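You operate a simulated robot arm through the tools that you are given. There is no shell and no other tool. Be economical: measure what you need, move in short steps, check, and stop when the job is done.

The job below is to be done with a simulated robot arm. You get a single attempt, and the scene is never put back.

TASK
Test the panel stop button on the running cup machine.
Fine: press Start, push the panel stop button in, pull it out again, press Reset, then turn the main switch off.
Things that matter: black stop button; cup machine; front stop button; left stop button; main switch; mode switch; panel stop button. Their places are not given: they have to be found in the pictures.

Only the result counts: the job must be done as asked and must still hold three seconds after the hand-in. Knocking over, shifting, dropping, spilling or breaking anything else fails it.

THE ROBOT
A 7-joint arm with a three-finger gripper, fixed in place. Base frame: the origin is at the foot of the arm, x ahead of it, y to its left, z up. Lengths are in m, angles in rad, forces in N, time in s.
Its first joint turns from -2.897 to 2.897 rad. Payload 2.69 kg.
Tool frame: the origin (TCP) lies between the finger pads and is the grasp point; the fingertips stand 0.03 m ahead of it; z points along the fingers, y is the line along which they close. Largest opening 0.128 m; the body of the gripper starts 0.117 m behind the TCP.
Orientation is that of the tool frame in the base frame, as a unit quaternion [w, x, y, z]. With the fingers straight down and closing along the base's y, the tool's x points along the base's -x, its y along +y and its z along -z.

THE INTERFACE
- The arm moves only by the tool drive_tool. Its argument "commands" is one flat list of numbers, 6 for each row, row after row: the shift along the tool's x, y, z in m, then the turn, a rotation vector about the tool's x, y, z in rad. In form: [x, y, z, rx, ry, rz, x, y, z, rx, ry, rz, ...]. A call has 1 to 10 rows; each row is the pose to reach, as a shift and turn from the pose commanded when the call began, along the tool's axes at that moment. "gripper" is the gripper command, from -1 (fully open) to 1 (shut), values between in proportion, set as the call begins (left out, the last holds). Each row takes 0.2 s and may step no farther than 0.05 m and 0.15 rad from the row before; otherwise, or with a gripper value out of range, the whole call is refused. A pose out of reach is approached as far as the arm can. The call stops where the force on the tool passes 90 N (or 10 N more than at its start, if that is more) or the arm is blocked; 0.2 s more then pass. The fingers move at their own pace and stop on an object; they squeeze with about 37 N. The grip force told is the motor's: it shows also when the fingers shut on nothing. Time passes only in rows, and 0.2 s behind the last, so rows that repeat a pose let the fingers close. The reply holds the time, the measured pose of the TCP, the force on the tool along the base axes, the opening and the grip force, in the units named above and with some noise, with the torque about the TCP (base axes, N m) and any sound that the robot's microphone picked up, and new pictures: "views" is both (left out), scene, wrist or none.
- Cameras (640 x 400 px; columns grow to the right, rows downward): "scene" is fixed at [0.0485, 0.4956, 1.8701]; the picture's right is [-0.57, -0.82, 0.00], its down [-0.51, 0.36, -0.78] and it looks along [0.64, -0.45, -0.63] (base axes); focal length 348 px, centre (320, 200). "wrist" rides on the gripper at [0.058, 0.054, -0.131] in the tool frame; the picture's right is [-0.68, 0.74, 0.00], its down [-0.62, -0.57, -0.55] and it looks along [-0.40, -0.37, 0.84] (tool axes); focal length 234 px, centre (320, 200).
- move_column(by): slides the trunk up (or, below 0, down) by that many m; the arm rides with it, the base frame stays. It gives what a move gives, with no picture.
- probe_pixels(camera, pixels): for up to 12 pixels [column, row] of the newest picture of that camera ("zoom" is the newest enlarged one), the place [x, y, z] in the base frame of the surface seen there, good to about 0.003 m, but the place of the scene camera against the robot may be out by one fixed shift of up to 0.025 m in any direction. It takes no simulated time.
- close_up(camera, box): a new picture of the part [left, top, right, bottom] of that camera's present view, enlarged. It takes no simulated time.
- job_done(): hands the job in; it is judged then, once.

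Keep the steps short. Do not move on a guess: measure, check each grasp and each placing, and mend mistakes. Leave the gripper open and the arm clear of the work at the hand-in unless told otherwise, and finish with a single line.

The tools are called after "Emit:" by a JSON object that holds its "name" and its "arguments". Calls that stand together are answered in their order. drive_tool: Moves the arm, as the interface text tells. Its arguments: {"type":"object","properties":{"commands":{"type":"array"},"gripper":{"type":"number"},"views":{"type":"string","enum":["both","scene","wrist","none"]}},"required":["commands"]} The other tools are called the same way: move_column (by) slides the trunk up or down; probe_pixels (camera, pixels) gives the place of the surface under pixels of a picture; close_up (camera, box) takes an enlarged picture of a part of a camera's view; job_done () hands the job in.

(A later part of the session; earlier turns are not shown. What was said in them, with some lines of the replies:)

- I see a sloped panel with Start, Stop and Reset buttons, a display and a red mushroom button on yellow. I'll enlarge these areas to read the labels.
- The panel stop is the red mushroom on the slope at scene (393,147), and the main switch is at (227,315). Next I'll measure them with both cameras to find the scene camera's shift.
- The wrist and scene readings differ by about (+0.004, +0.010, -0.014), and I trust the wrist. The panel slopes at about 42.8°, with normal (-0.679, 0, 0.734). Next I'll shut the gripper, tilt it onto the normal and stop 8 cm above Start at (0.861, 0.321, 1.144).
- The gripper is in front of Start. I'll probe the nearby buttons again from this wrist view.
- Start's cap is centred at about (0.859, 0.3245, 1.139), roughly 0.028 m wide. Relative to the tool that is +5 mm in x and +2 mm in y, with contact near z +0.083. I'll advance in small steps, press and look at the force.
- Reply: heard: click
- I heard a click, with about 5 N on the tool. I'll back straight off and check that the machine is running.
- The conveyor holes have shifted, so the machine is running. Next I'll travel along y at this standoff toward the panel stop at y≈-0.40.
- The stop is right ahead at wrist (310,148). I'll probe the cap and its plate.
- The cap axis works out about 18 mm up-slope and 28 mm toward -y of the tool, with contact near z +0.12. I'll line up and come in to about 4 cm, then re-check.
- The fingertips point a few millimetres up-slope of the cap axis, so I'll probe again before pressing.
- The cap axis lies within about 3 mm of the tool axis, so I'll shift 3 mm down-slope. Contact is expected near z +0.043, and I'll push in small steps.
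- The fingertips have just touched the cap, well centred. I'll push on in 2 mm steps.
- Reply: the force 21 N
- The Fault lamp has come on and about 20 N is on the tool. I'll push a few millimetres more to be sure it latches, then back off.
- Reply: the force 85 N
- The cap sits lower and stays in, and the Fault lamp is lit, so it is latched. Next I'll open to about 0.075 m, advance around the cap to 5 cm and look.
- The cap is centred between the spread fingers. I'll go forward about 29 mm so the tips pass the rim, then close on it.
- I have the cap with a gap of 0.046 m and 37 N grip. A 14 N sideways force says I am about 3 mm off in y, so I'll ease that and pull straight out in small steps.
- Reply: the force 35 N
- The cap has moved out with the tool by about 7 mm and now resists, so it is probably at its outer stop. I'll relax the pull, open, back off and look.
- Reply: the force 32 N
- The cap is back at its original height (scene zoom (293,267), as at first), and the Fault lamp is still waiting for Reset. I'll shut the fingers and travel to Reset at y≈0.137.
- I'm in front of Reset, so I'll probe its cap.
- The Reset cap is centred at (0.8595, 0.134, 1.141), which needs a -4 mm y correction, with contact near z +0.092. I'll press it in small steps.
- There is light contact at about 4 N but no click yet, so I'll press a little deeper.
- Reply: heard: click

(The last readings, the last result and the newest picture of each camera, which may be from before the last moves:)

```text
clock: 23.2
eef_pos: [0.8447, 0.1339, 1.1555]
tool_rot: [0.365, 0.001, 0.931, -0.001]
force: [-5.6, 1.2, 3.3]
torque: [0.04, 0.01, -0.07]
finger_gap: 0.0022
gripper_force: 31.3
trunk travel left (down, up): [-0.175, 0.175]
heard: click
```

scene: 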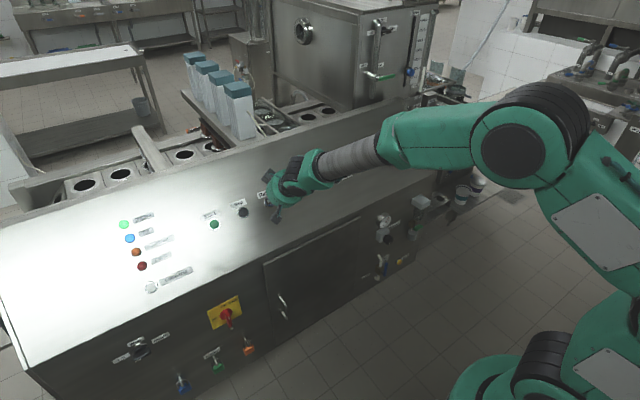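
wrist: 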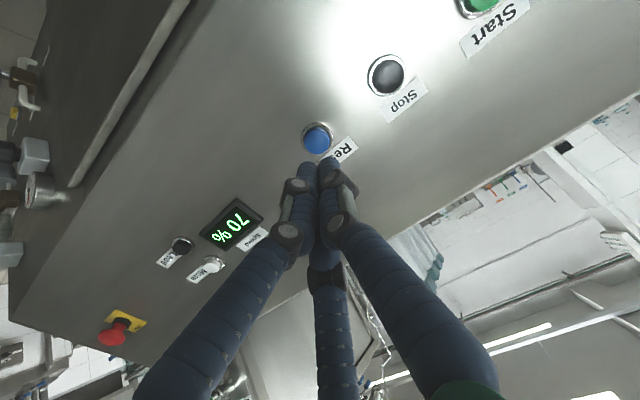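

I heard a click and the Fault lamp is off, so Reset worked. I'll back well away now, ready to lower the trunk for the front-face main switch.

Emit:
{"name": "drive_tool", "arguments": {"commands": [0, 0, -0.045, 0, 0, 0, 0, 0, -0.09, 0, 0, 0, 0, 0, -0.135, 0, 0, 0, 0, 0, -0.18, 0, 0, 0, 0.0367, 0.0, -0.214, 0, 0, 0, 0.0734, 0, -0.248, 0, 0, 0], "views": "scene"}}

Emit:
{"name": "close_up", "arguments": {"camera": "scene", "box": [100, 200, 260, 300]}}

```text
clock: 24.6
eef_pos: [0.6231, 0.1333, 1.2867]
tool_rot: [0.365, 0.001, 0.931, 0.0]
force: [0.4, -0.6, 1.3]
torque: [0.0, 0.02, 0.04]
finger_gap: 0.0022
gripper_force: 31.3
trunk travel left (down, up): [-0.175, 0.175]
```

scene: 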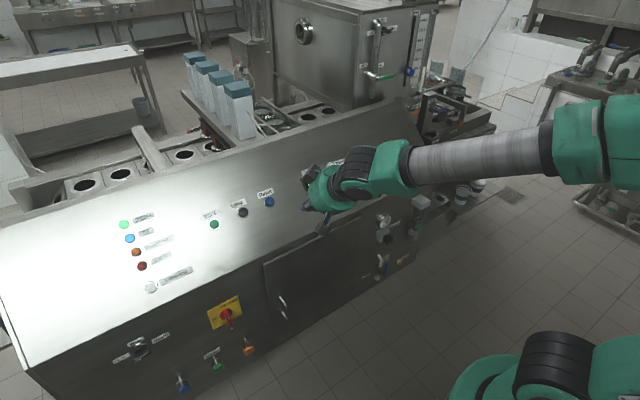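

```text
4.00 times, centred on (180, 250) of scene
```

zoom: 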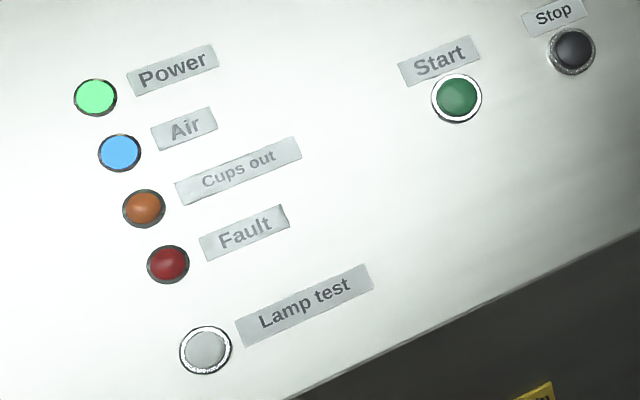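

The Fault lamp is out, Power is on and nothing is moving. I'll lower the trunk.

Emit:
{"name": "move_column", "arguments": {"by": -0.175}}

```text
clock: 26.6
eef_pos: [0.6249, 0.1318, 1.1123]
tool_rot: [0.364, 0.0, 0.932, 0.0]
force: [0.1, -0.2, -0.1]
torque: [-0.01, 0.03, 0.02]
finger_gap: 0.0024
gripper_force: 31.6
trunk travel left (down, up): [0.0, 0.35]
```

The trunk is down. I'll move in front of the main switch (around y 0.385, z 0.90) with x kept near 0.60, turning the tool to horizontal.

Emit:
{"name": "drive_tool", "arguments": {"commands": [0.0179, 0.0278, 0.0152, 0, -0.0916, 0, 0.0358, 0.0556, 0.0304, 0, -0.1831, 0, 0.0537, 0.0833, 0.0457, 0, -0.2747, 0, 0.0716, 0.111, 0.061, 0, -0.366, 0, 0.0894, 0.139, 0.076, 0, -0.458, 0, 0.107, 0.167, 0.0913, 0, -0.549, 0, 0.125, 0.194, 0.1066, 0, -0.641, 0, 0.143, 0.222, 0.122, 0, -0.7325, 0, 0.161, 0.25, 0.137, 0, -0.824, 0, 0.161, 0.25, 0.137, 0, -0.824, 0], "gripper": 0.2}}

```text
clock: 28.8
eef_pos: [0.5984, 0.386, 0.9008]
tool_rot: [0.707, 0.001, 0.707, -0.001]
force: [0.2, -0.1, -0.6]
torque: [0.05, 0.0, 0.05]
finger_gap: 0.0511
gripper_force: 0.2
trunk travel left (down, up): [0.0, 0.35]
```

scene: 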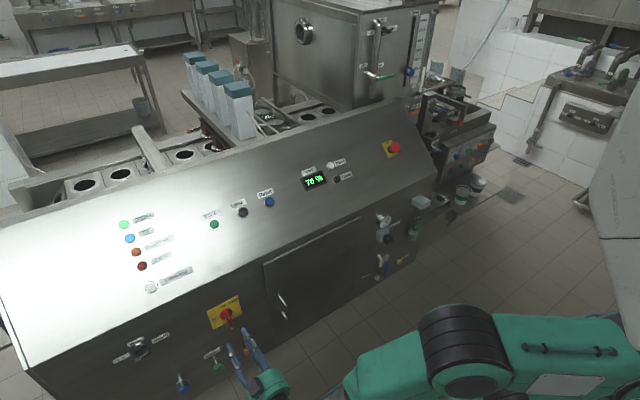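
wrist: 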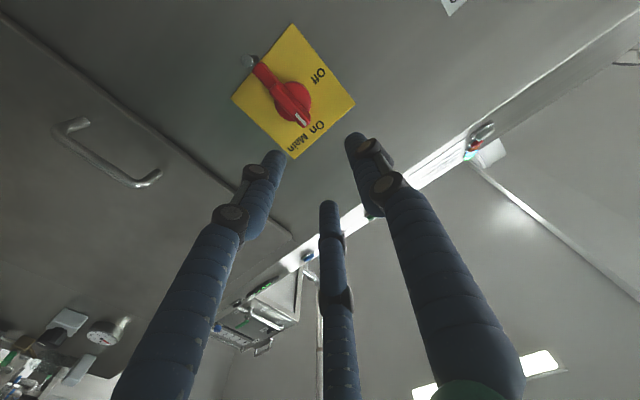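

Emit:
{"name": "close_up", "arguments": {"camera": "wrist", "box": [216, 15, 376, 165]}}

Emit:
{"name": "probe_pixels", "arguments": {"camera": "wrist", "pixels": [[300, 118], [296, 106], [278, 88], [262, 70], [250, 61], [290, 25], [234, 98], [354, 104], [293, 158], [308, 95], [230, 60], [278, 104]]}}

```text
2.67 times, centred on (296, 90) of wrist
```

zoom: 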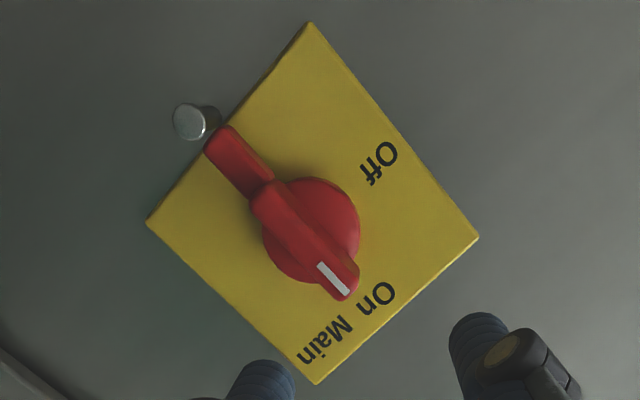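

```text
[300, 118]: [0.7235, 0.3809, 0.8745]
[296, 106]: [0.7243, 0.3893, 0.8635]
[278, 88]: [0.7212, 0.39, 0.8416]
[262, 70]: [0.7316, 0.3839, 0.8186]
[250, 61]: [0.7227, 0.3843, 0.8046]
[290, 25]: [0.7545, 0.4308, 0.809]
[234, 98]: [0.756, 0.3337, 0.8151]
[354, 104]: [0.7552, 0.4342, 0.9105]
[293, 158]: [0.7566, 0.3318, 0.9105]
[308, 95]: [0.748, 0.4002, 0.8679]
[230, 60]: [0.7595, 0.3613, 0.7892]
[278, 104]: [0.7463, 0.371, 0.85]
```

The handle is vertical with its white mark at On (up), and Off is to its left (+y), so it needs a quarter turn counter-clockwise, which is -90° about tool z. The pivot is near (y 0.384, z 0.860), the bar's front is at x≈0.722 and the hub at x≈0.747. First I'll test in free air that the wrist can turn that far.

Emit:
{"name": "drive_tool", "arguments": {"commands": [0, 0, 0, 0, 0, -0.15, 0, 0, 0, 0, 0, -0.3, 0, 0, 0, 0, 0, -0.45, 0, 0, 0, 0, 0, -0.6, 0, 0, 0, 0, 0, -0.75, 0, 0, 0, 0, 0, -0.9, 0, 0, 0, 0, 0, -1.05, 0, 0, 0, 0, 0, -1.2, 0, 0, 0, 0, 0, -1.35, 0, 0, 0, 0, 0, -1.5], "views": "wrist"}}

Emit:
{"name": "close_up", "arguments": {"camera": "wrist", "box": [160, 0, 480, 200]}}

```text
clock: 31.0
eef_pos: [0.599, 0.383, 0.9013]
tool_rot: [0.517, -0.482, 0.517, -0.483]
force: [-0.6, 0.1, -0.2]
torque: [-0.01, 0.02, 0.0]
finger_gap: 0.0511
gripper_force: 0.0
trunk travel left (down, up): [0.0, 0.35]
```

wrist: 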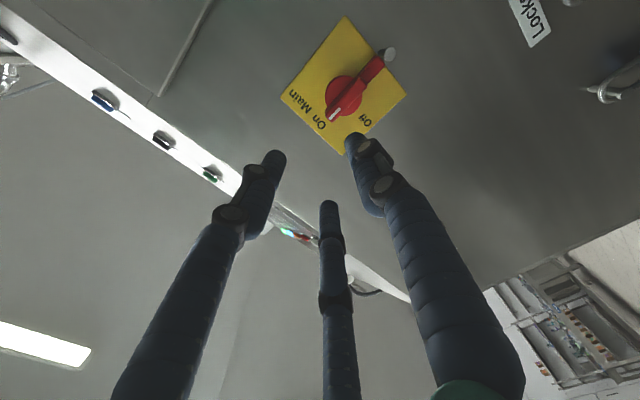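

```text
2.00 times, centred on (320, 100) of wrist
```

zoom: 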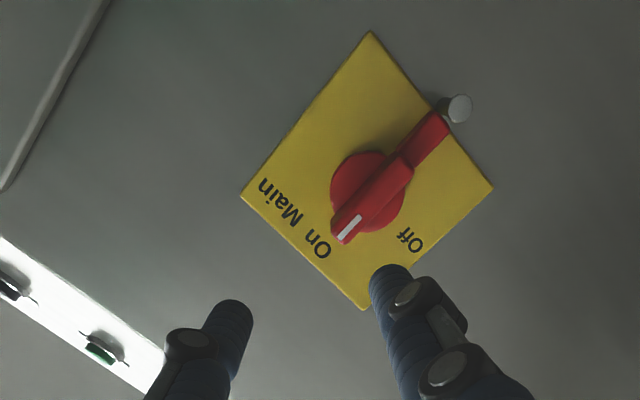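

The wrist reaches that turn. I'll measure again from this second angle.

Emit:
{"name": "probe_pixels", "arguments": {"camera": "wrist", "pixels": [[333, 116], [345, 98], [362, 82], [380, 61], [345, 18], [282, 98], [404, 94], [344, 152], [330, 85], [390, 54], [355, 112], [338, 78]]}}

Emit:
{"name": "drive_tool", "arguments": {"commands": [0, 0, 0, 0, 0, 0.15, 0, 0, 0, 0, 0, 0.3, 0, 0, 0, 0, 0, 0.45, 0, 0, 0, 0, 0, 0.6, 0, 0, 0, 0, 0, 0.75, 0, 0, 0, 0, 0, 0.9, 0, 0, 0, 0, 0, 1.05, 0, 0, 0, 0, 0, 1.2, 0, 0, 0, 0, 0, 1.35, 0, 0, 0, 0, 0, 1.5], "views": "none"}}

```text
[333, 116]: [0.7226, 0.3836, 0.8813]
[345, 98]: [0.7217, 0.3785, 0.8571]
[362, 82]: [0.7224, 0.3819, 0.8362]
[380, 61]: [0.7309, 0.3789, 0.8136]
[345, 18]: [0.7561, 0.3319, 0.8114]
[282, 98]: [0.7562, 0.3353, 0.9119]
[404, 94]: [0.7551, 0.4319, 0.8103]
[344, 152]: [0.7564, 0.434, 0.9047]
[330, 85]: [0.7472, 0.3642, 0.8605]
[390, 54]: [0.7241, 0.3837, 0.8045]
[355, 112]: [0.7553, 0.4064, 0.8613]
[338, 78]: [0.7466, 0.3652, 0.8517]
```

```text
clock: 33.2
eef_pos: [0.6002, 0.3831, 0.9026]
tool_rot: [0.707, 0.001, 0.707, 0.0]
force: [0.6, 0.4, 0.4]
torque: [0.0, -0.05, 0.01]
finger_gap: 0.0509
gripper_force: 0.1
trunk travel left (down, up): [0.0, 0.35]
```

The pivot is confirmed at (y 0.383, z 0.860). I'll lower onto that axis and approach until the tips are just in front of the handle.

Emit:
{"name": "drive_tool", "arguments": {"commands": [0.021, 0, 0.0, 0, 0, 0, 0.0425, -0.0005, 0.0, 0, 0, 0, 0.0425, -0.0005, 0.04, 0, 0, 0, 0.0425, -0.0005, 0.075, 0, 0, 0, 0.0425, -0.0005, 0.075, 0, 0, 0]}}

Emit:
{"name": "close_up", "arguments": {"camera": "wrist", "box": [200, 60, 440, 210]}}

Emit:
{"name": "close_up", "arguments": {"camera": "scene", "box": [180, 280, 300, 360]}}

```text
clock: 34.4
eef_pos: [0.6758, 0.3826, 0.8587]
tool_rot: [0.707, 0.0, 0.707, 0.0]
force: [-0.1, 0.3, -0.4]
torque: [-0.03, 0.0, 0.03]
finger_gap: 0.0514
gripper_force: 0.0
trunk travel left (down, up): [0.0, 0.35]
```

scene: 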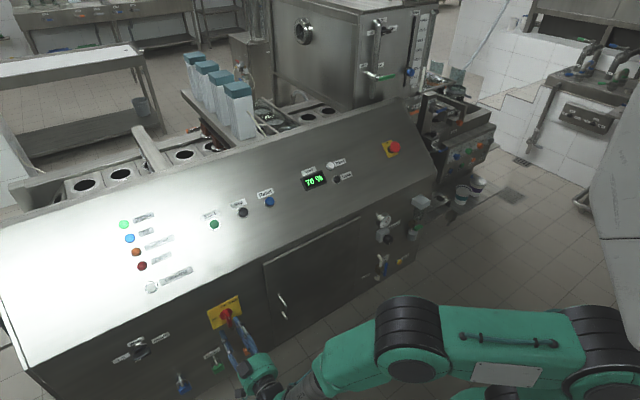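
wrist: 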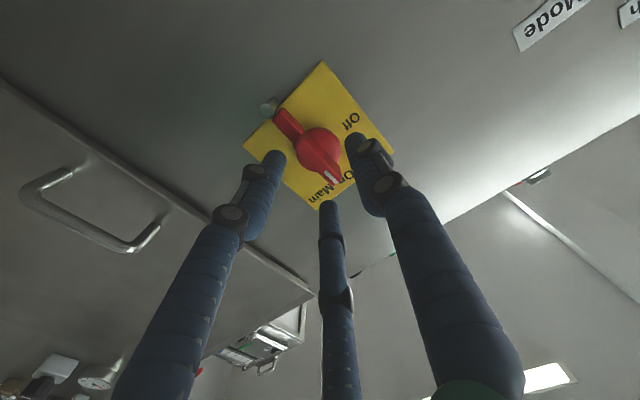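

```text
2.67 times, centred on (320, 135) of wrist
```

zoom: 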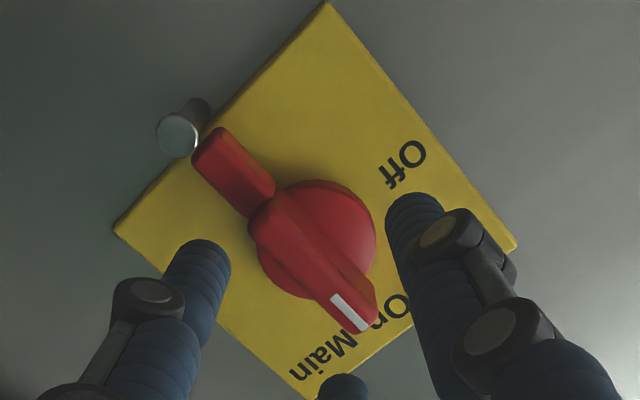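

```text
5.00 times, centred on (240, 320) of scene
```

zoom: 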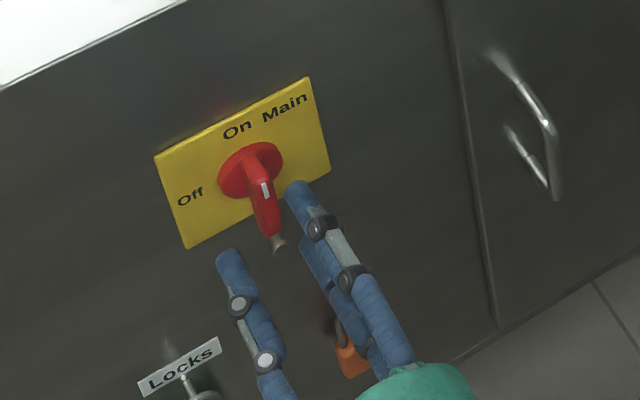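

The fingers straddle the handle, one on each side in y. I'll go in another 34 mm (tips at x≈0.740) and close.

Emit:
{"name": "drive_tool", "arguments": {"commands": [0, 0, 0.015, 0, 0, 0, 0, 0, 0.027, 0, 0, 0, 0, 0, 0.034, 0, 0, 0, 0, 0, 0.034, 0, 0, 0], "views": "none"}}

Emit:
{"name": "drive_tool", "arguments": {"commands": [0, 0, 0, 0, 0, 0, 0, 0, 0, 0, 0, 0, 0, 0, 0, 0, 0, 0], "gripper": 1}}

Emit:
{"name": "close_up", "arguments": {"camera": "wrist", "box": [200, 60, 440, 210]}}

```text
clock: 35.4
eef_pos: [0.7088, 0.3822, 0.859]
tool_rot: [0.707, 0.001, 0.707, -0.001]
force: [1.1, 0.3, -0.3]
torque: [-0.02, -0.01, 0.01]
finger_gap: 0.0514
gripper_force: 0.0
trunk travel left (down, up): [0.0, 0.35]
```

```text
clock: 36.2
eef_pos: [0.7079, 0.3768, 0.857]
tool_rot: [0.706, 0.003, 0.708, -0.002]
force: [8.5, -71.3, 1.3]
torque: [-0.01, -1.3, -1.35]
finger_gap: 0.022
gripper_force: 44.8
trunk travel left (down, up): [0.0, 0.35]
```

scene: 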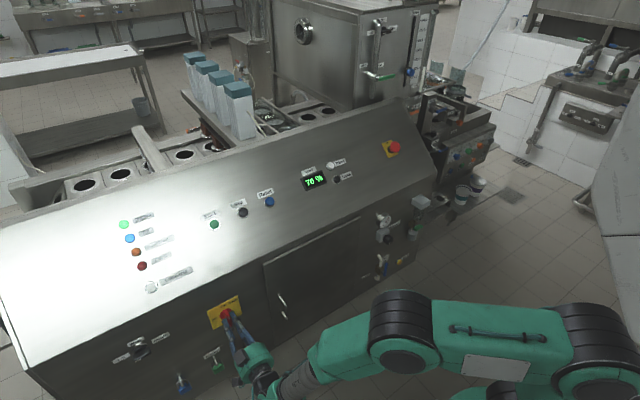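
wrist: 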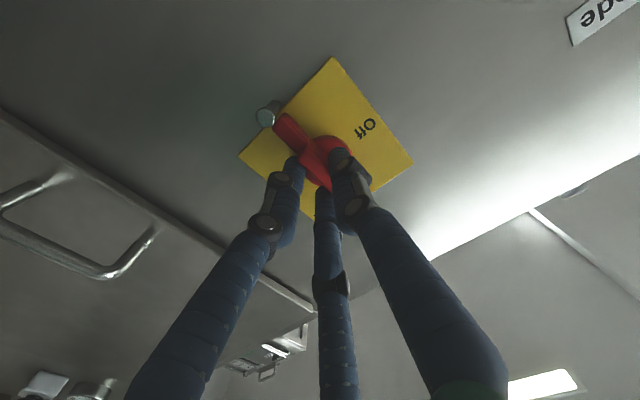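

```text
2.67 times, centred on (320, 135) of wrist
```

zoom: 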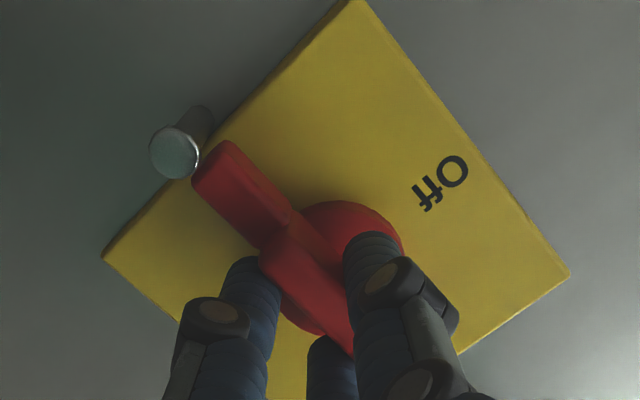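

I have the handle with a gap of 0.022 m, but a 71 N sideways pull in -y shows my commanded centre is off by about 6 mm. I'll shift -y to relieve it before turning.

Emit:
{"name": "drive_tool", "arguments": {"commands": [0, -0.003, 0, 0, 0, 0, 0, -0.006, 0, 0, 0, 0, 0, -0.006, 0, 0, 0, 0], "views": "none"}}

```text
clock: 37.0
eef_pos: [0.7091, 0.3749, 0.8586]
tool_rot: [0.706, 0.0, 0.708, 0.0]
force: [0.7, -43.5, -11.3]
torque: [-0.03, 1.15, -0.87]
finger_gap: 0.0217
gripper_force: 45.0
trunk travel left (down, up): [0.0, 0.35]
```

Emit:
{"name": "drive_tool", "arguments": {"commands": [0, -0.003, 0, 0, 0, 0, 0, -0.005, 0, 0, 0, 0, 0, -0.005, 0, 0, 0, 0]}}

Emit:
{"name": "close_up", "arguments": {"camera": "wrist", "box": [200, 60, 440, 210]}}

Emit:
{"name": "close_up", "arguments": {"camera": "scene", "box": [180, 280, 300, 360]}}

```text
clock: 37.8
eef_pos: [0.7097, 0.3747, 0.8581]
tool_rot: [0.706, -0.003, 0.708, 0.002]
force: [1.1, 23.8, -29.9]
torque: [-0.19, 1.73, 0.58]
finger_gap: 0.0217
gripper_force: 44.8
trunk travel left (down, up): [0.0, 0.35]
```

scene: 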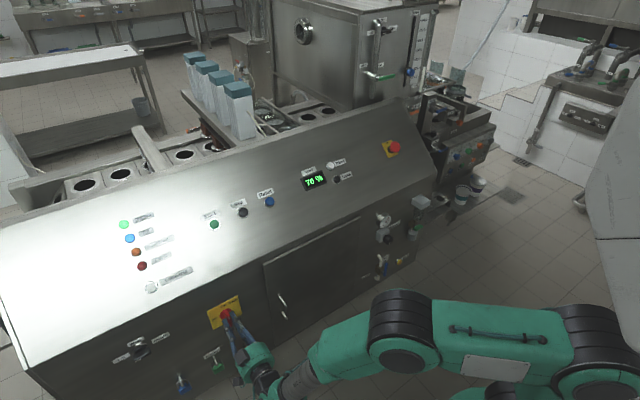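
wrist: 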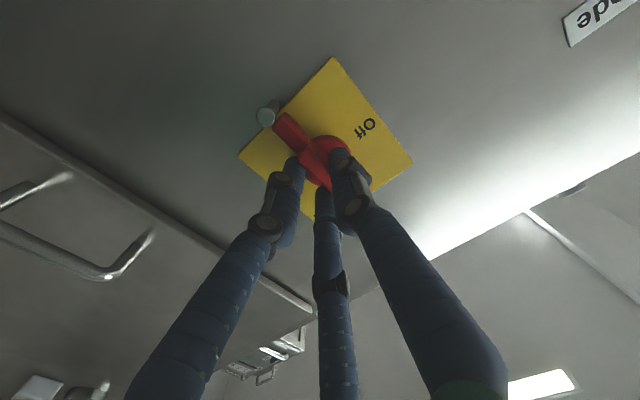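

```text
2.67 times, centred on (320, 135) of wrist
```

zoom: 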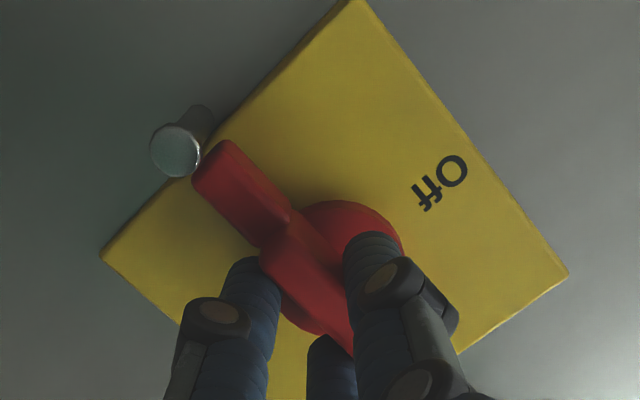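

```text
5.00 times, centred on (240, 320) of scene
```

zoom: 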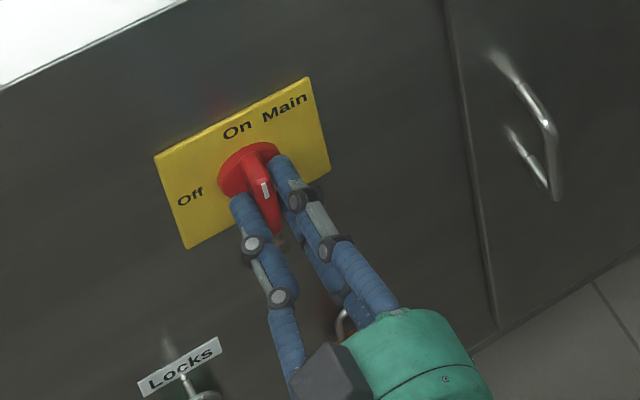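

Equilibrium sits at TCP y≈0.3747, so the hand holds the handle about 8 mm off its own axis. I'll turn about the switch pivot (y 0.383) rather than the TCP, relax the preload, and do the first 43°.

Emit:
{"name": "drive_tool", "arguments": {"commands": [0.002, 0.002, 0, 0, 0, 0, 0.0007, 0.0021, 0, 0, 0, -0.15, -0.0005, 0.0024, 0, 0, 0, -0.3, -0.0017, 0.0028, 0, 0, 0, -0.45, -0.0028, 0.0035, 0, 0, 0, -0.6, -0.0038, 0.0043, 0, 0, 0, -0.75]}}

Emit:
{"name": "close_up", "arguments": {"camera": "scene", "box": [180, 280, 300, 360]}}

Emit:
{"name": "close_up", "arguments": {"camera": "wrist", "box": [200, 60, 440, 210]}}

```text
clock: 39.2
eef_pos: [0.7085, 0.3756, 0.8627]
tool_rot: [0.656, -0.26, 0.658, -0.261]
force: [-2.3, -5.9, -16.1]
torque: [-0.08, 0.11, 0.29]
finger_gap: 0.0215
gripper_force: 45.2
trunk travel left (down, up): [0.0, 0.35]
```

scene: 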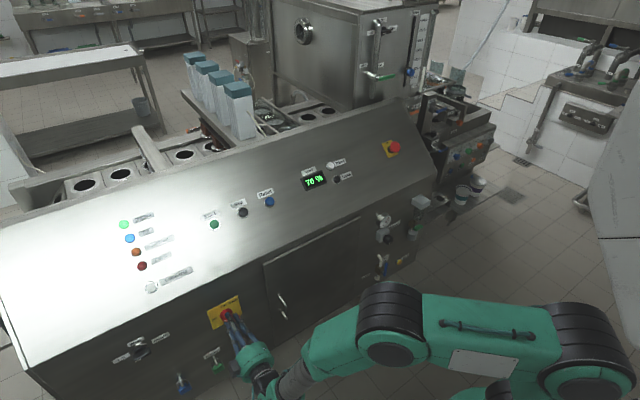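
wrist: 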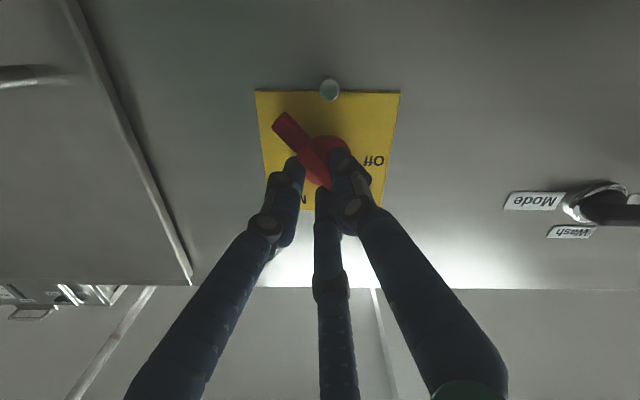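

```text
5.00 times, centred on (240, 320) of scene
```

zoom: 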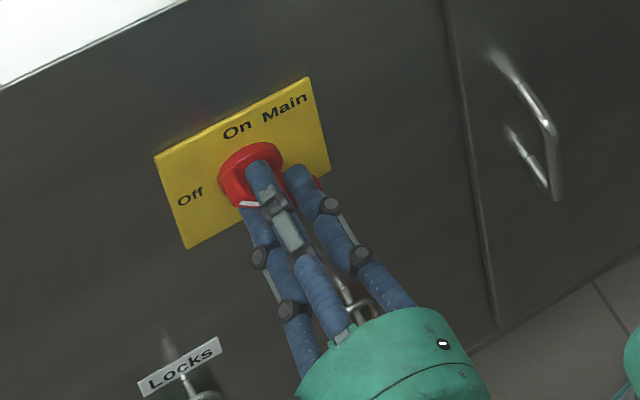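

```text
2.67 times, centred on (320, 135) of wrist
```

zoom: 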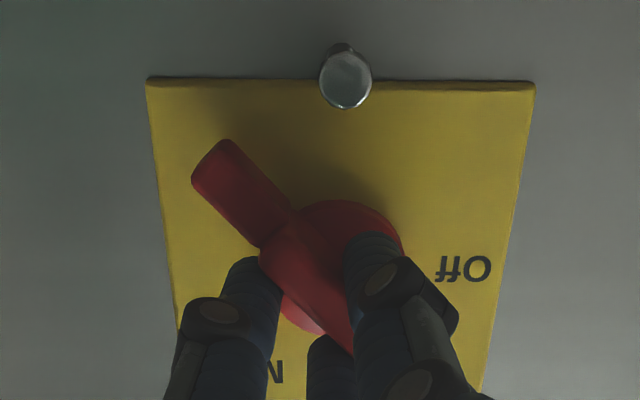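

The handle follows the hand and stands at about 43° with low forces. I'll continue the second half.

Emit:
{"name": "drive_tool", "arguments": {"commands": [-0.0013, 0.0001, 0, 0, 0, -0.15, -0.0025, 0.0004, 0, 0, 0, -0.3, -0.0037, 0.0008, 0, 0, 0, -0.45, -0.0048, 0.0015, 0, 0, 0, -0.6, -0.0058, 0.0023, 0, 0, 0, -0.75, -0.0064, 0.0029, 0, 0, 0, -0.85]}}

Emit:
{"name": "close_up", "arguments": {"camera": "scene", "box": [180, 280, 300, 360]}}

Emit:
{"name": "close_up", "arguments": {"camera": "wrist", "box": [200, 60, 440, 210]}}

```text
clock: 40.6
eef_pos: [0.7086, 0.3805, 0.8655]
tool_rot: [-0.491, 0.507, -0.494, 0.508]
force: [-2.1, -41.8, -17.3]
torque: [0.73, 0.53, -1.13]
finger_gap: 0.0217
gripper_force: 44.5
trunk travel left (down, up): [0.0, 0.35]
```

scene: 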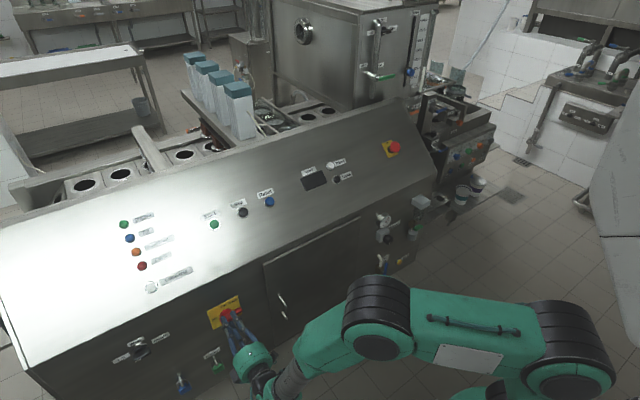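
wrist: 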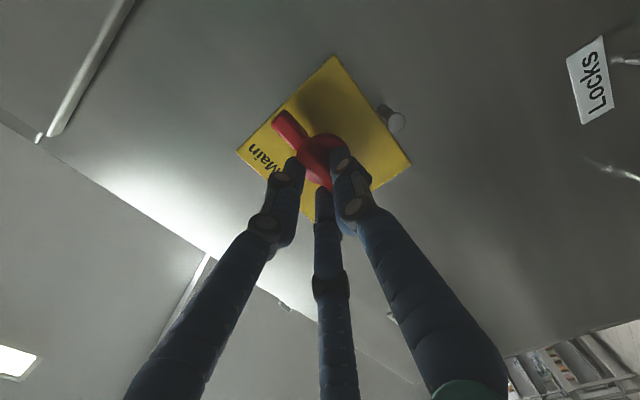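

```text
5.00 times, centred on (240, 320) of scene
```

zoom: 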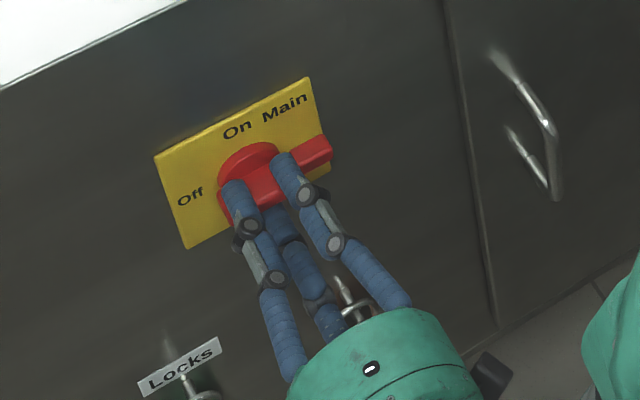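

```text
2.67 times, centred on (320, 135) of wrist
```

zoom: 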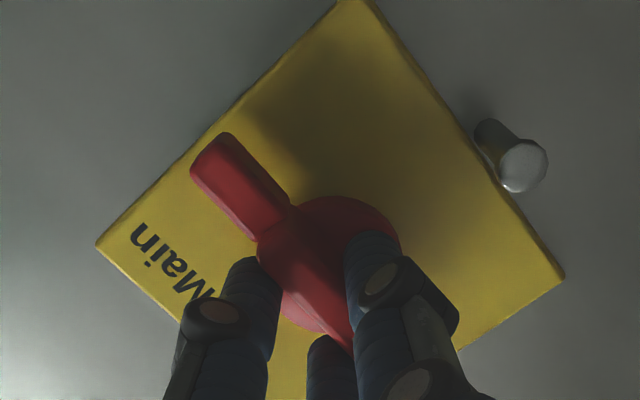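

The lamps and display are dark and the handle points to Off. I'll open the fingers, wait, and back straight out.

Emit:
{"name": "drive_tool", "arguments": {"commands": [0, 0, 0, 0, 0, 0.02, 0, 0, 0, 0, 0, 0.02], "gripper": 0.2, "views": "none"}}

Emit:
{"name": "drive_tool", "arguments": {"commands": [0, 0, -0.03, 0, 0, 0, 0, 0, -0.07, 0, 0, 0, 0, 0, -0.11, 0, 0, 0, 0, 0, -0.15, 0, 0, 0, 0, 0, -0.19, 0, 0, 0]}}

Emit:
{"name": "close_up", "arguments": {"camera": "scene", "box": [180, 280, 300, 360]}}

Emit:
{"name": "close_up", "arguments": {"camera": "scene", "box": [100, 120, 430, 330]}}

```text
clock: 41.2
eef_pos: [0.7084, 0.3829, 0.8683]
tool_rot: [-0.498, 0.502, -0.497, 0.503]
force: [-1.2, 0.8, 0.2]
torque: [0.04, 0.0, -0.04]
finger_gap: 0.051
gripper_force: 0.0
trunk travel left (down, up): [0.0, 0.35]
```

```text
clock: 42.4
eef_pos: [0.5201, 0.3815, 0.8648]
tool_rot: [-0.497, 0.502, -0.499, 0.502]
force: [-0.2, 0.1, 0.2]
torque: [-0.01, -0.05, 0.0]
finger_gap: 0.0511
gripper_force: 0.0
trunk travel left (down, up): [0.0, 0.35]
```

scene: 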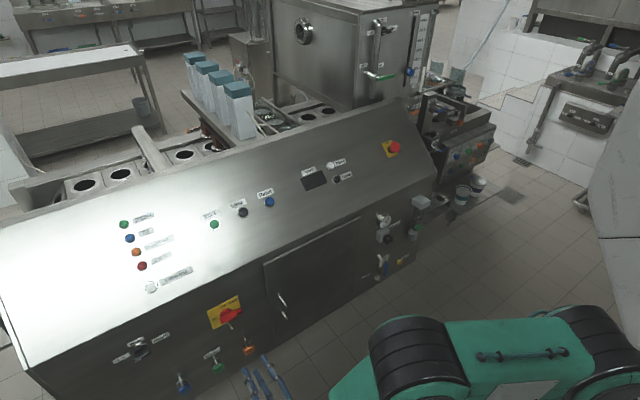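
wrist: 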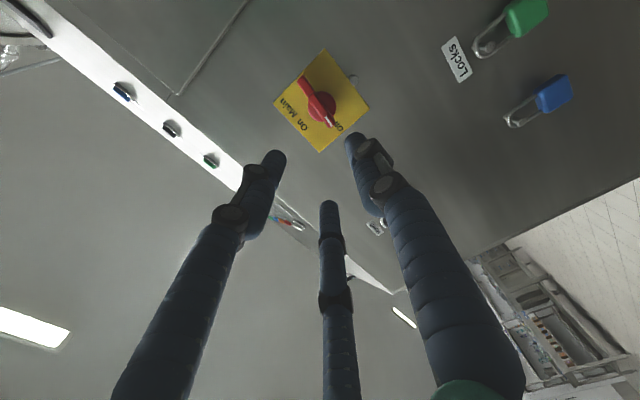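

```text
5.00 times, centred on (240, 320) of scene
```

zoom: 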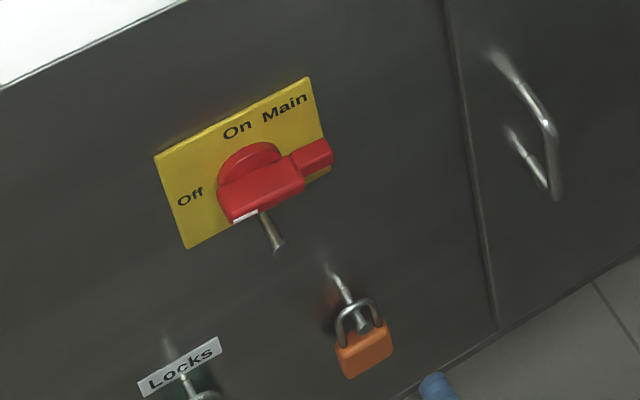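

```text
1.90 times, centred on (265, 225) of scene
```

zoom: 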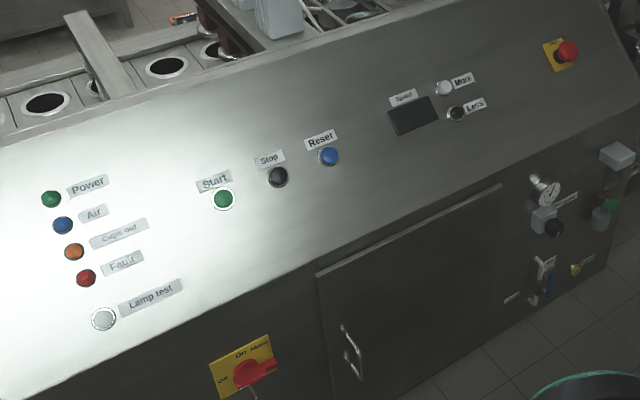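

The main switch is at Off, all lamps are dark, the stop is out and the padlocks hang as before. I'll open the gripper fully in free space and then hand in.

Emit:
{"name": "drive_tool", "arguments": {"commands": [0, 0, -0.02, 0, 0, 0, 0, 0, -0.02, 0, 0, 0], "gripper": -1, "views": "scene"}}

Emit:
{"name": "job_done", "arguments": {}}

```text
clock: 43.0
eef_pos: [0.5001, 0.3821, 0.8648]
tool_rot: [-0.496, 0.502, -0.499, 0.503]
force: [0.3, 0.1, 0.4]
torque: [0.0, -0.04, 0.01]
finger_gap: 0.128
gripper_force: 0.1
trunk travel left (down, up): [0.0, 0.35]
```

scene: 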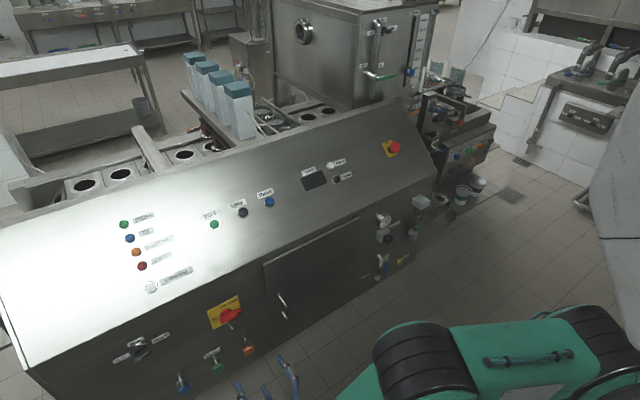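

```text
The job is handed in.
```

The panel stop test is done and handed in: Start was pressed and the machine ran, the panel stop was pushed in (Fault lamp lit) and pulled out again, Reset cleared the fault, and the main switch is now at Off with the lamps and display dark.
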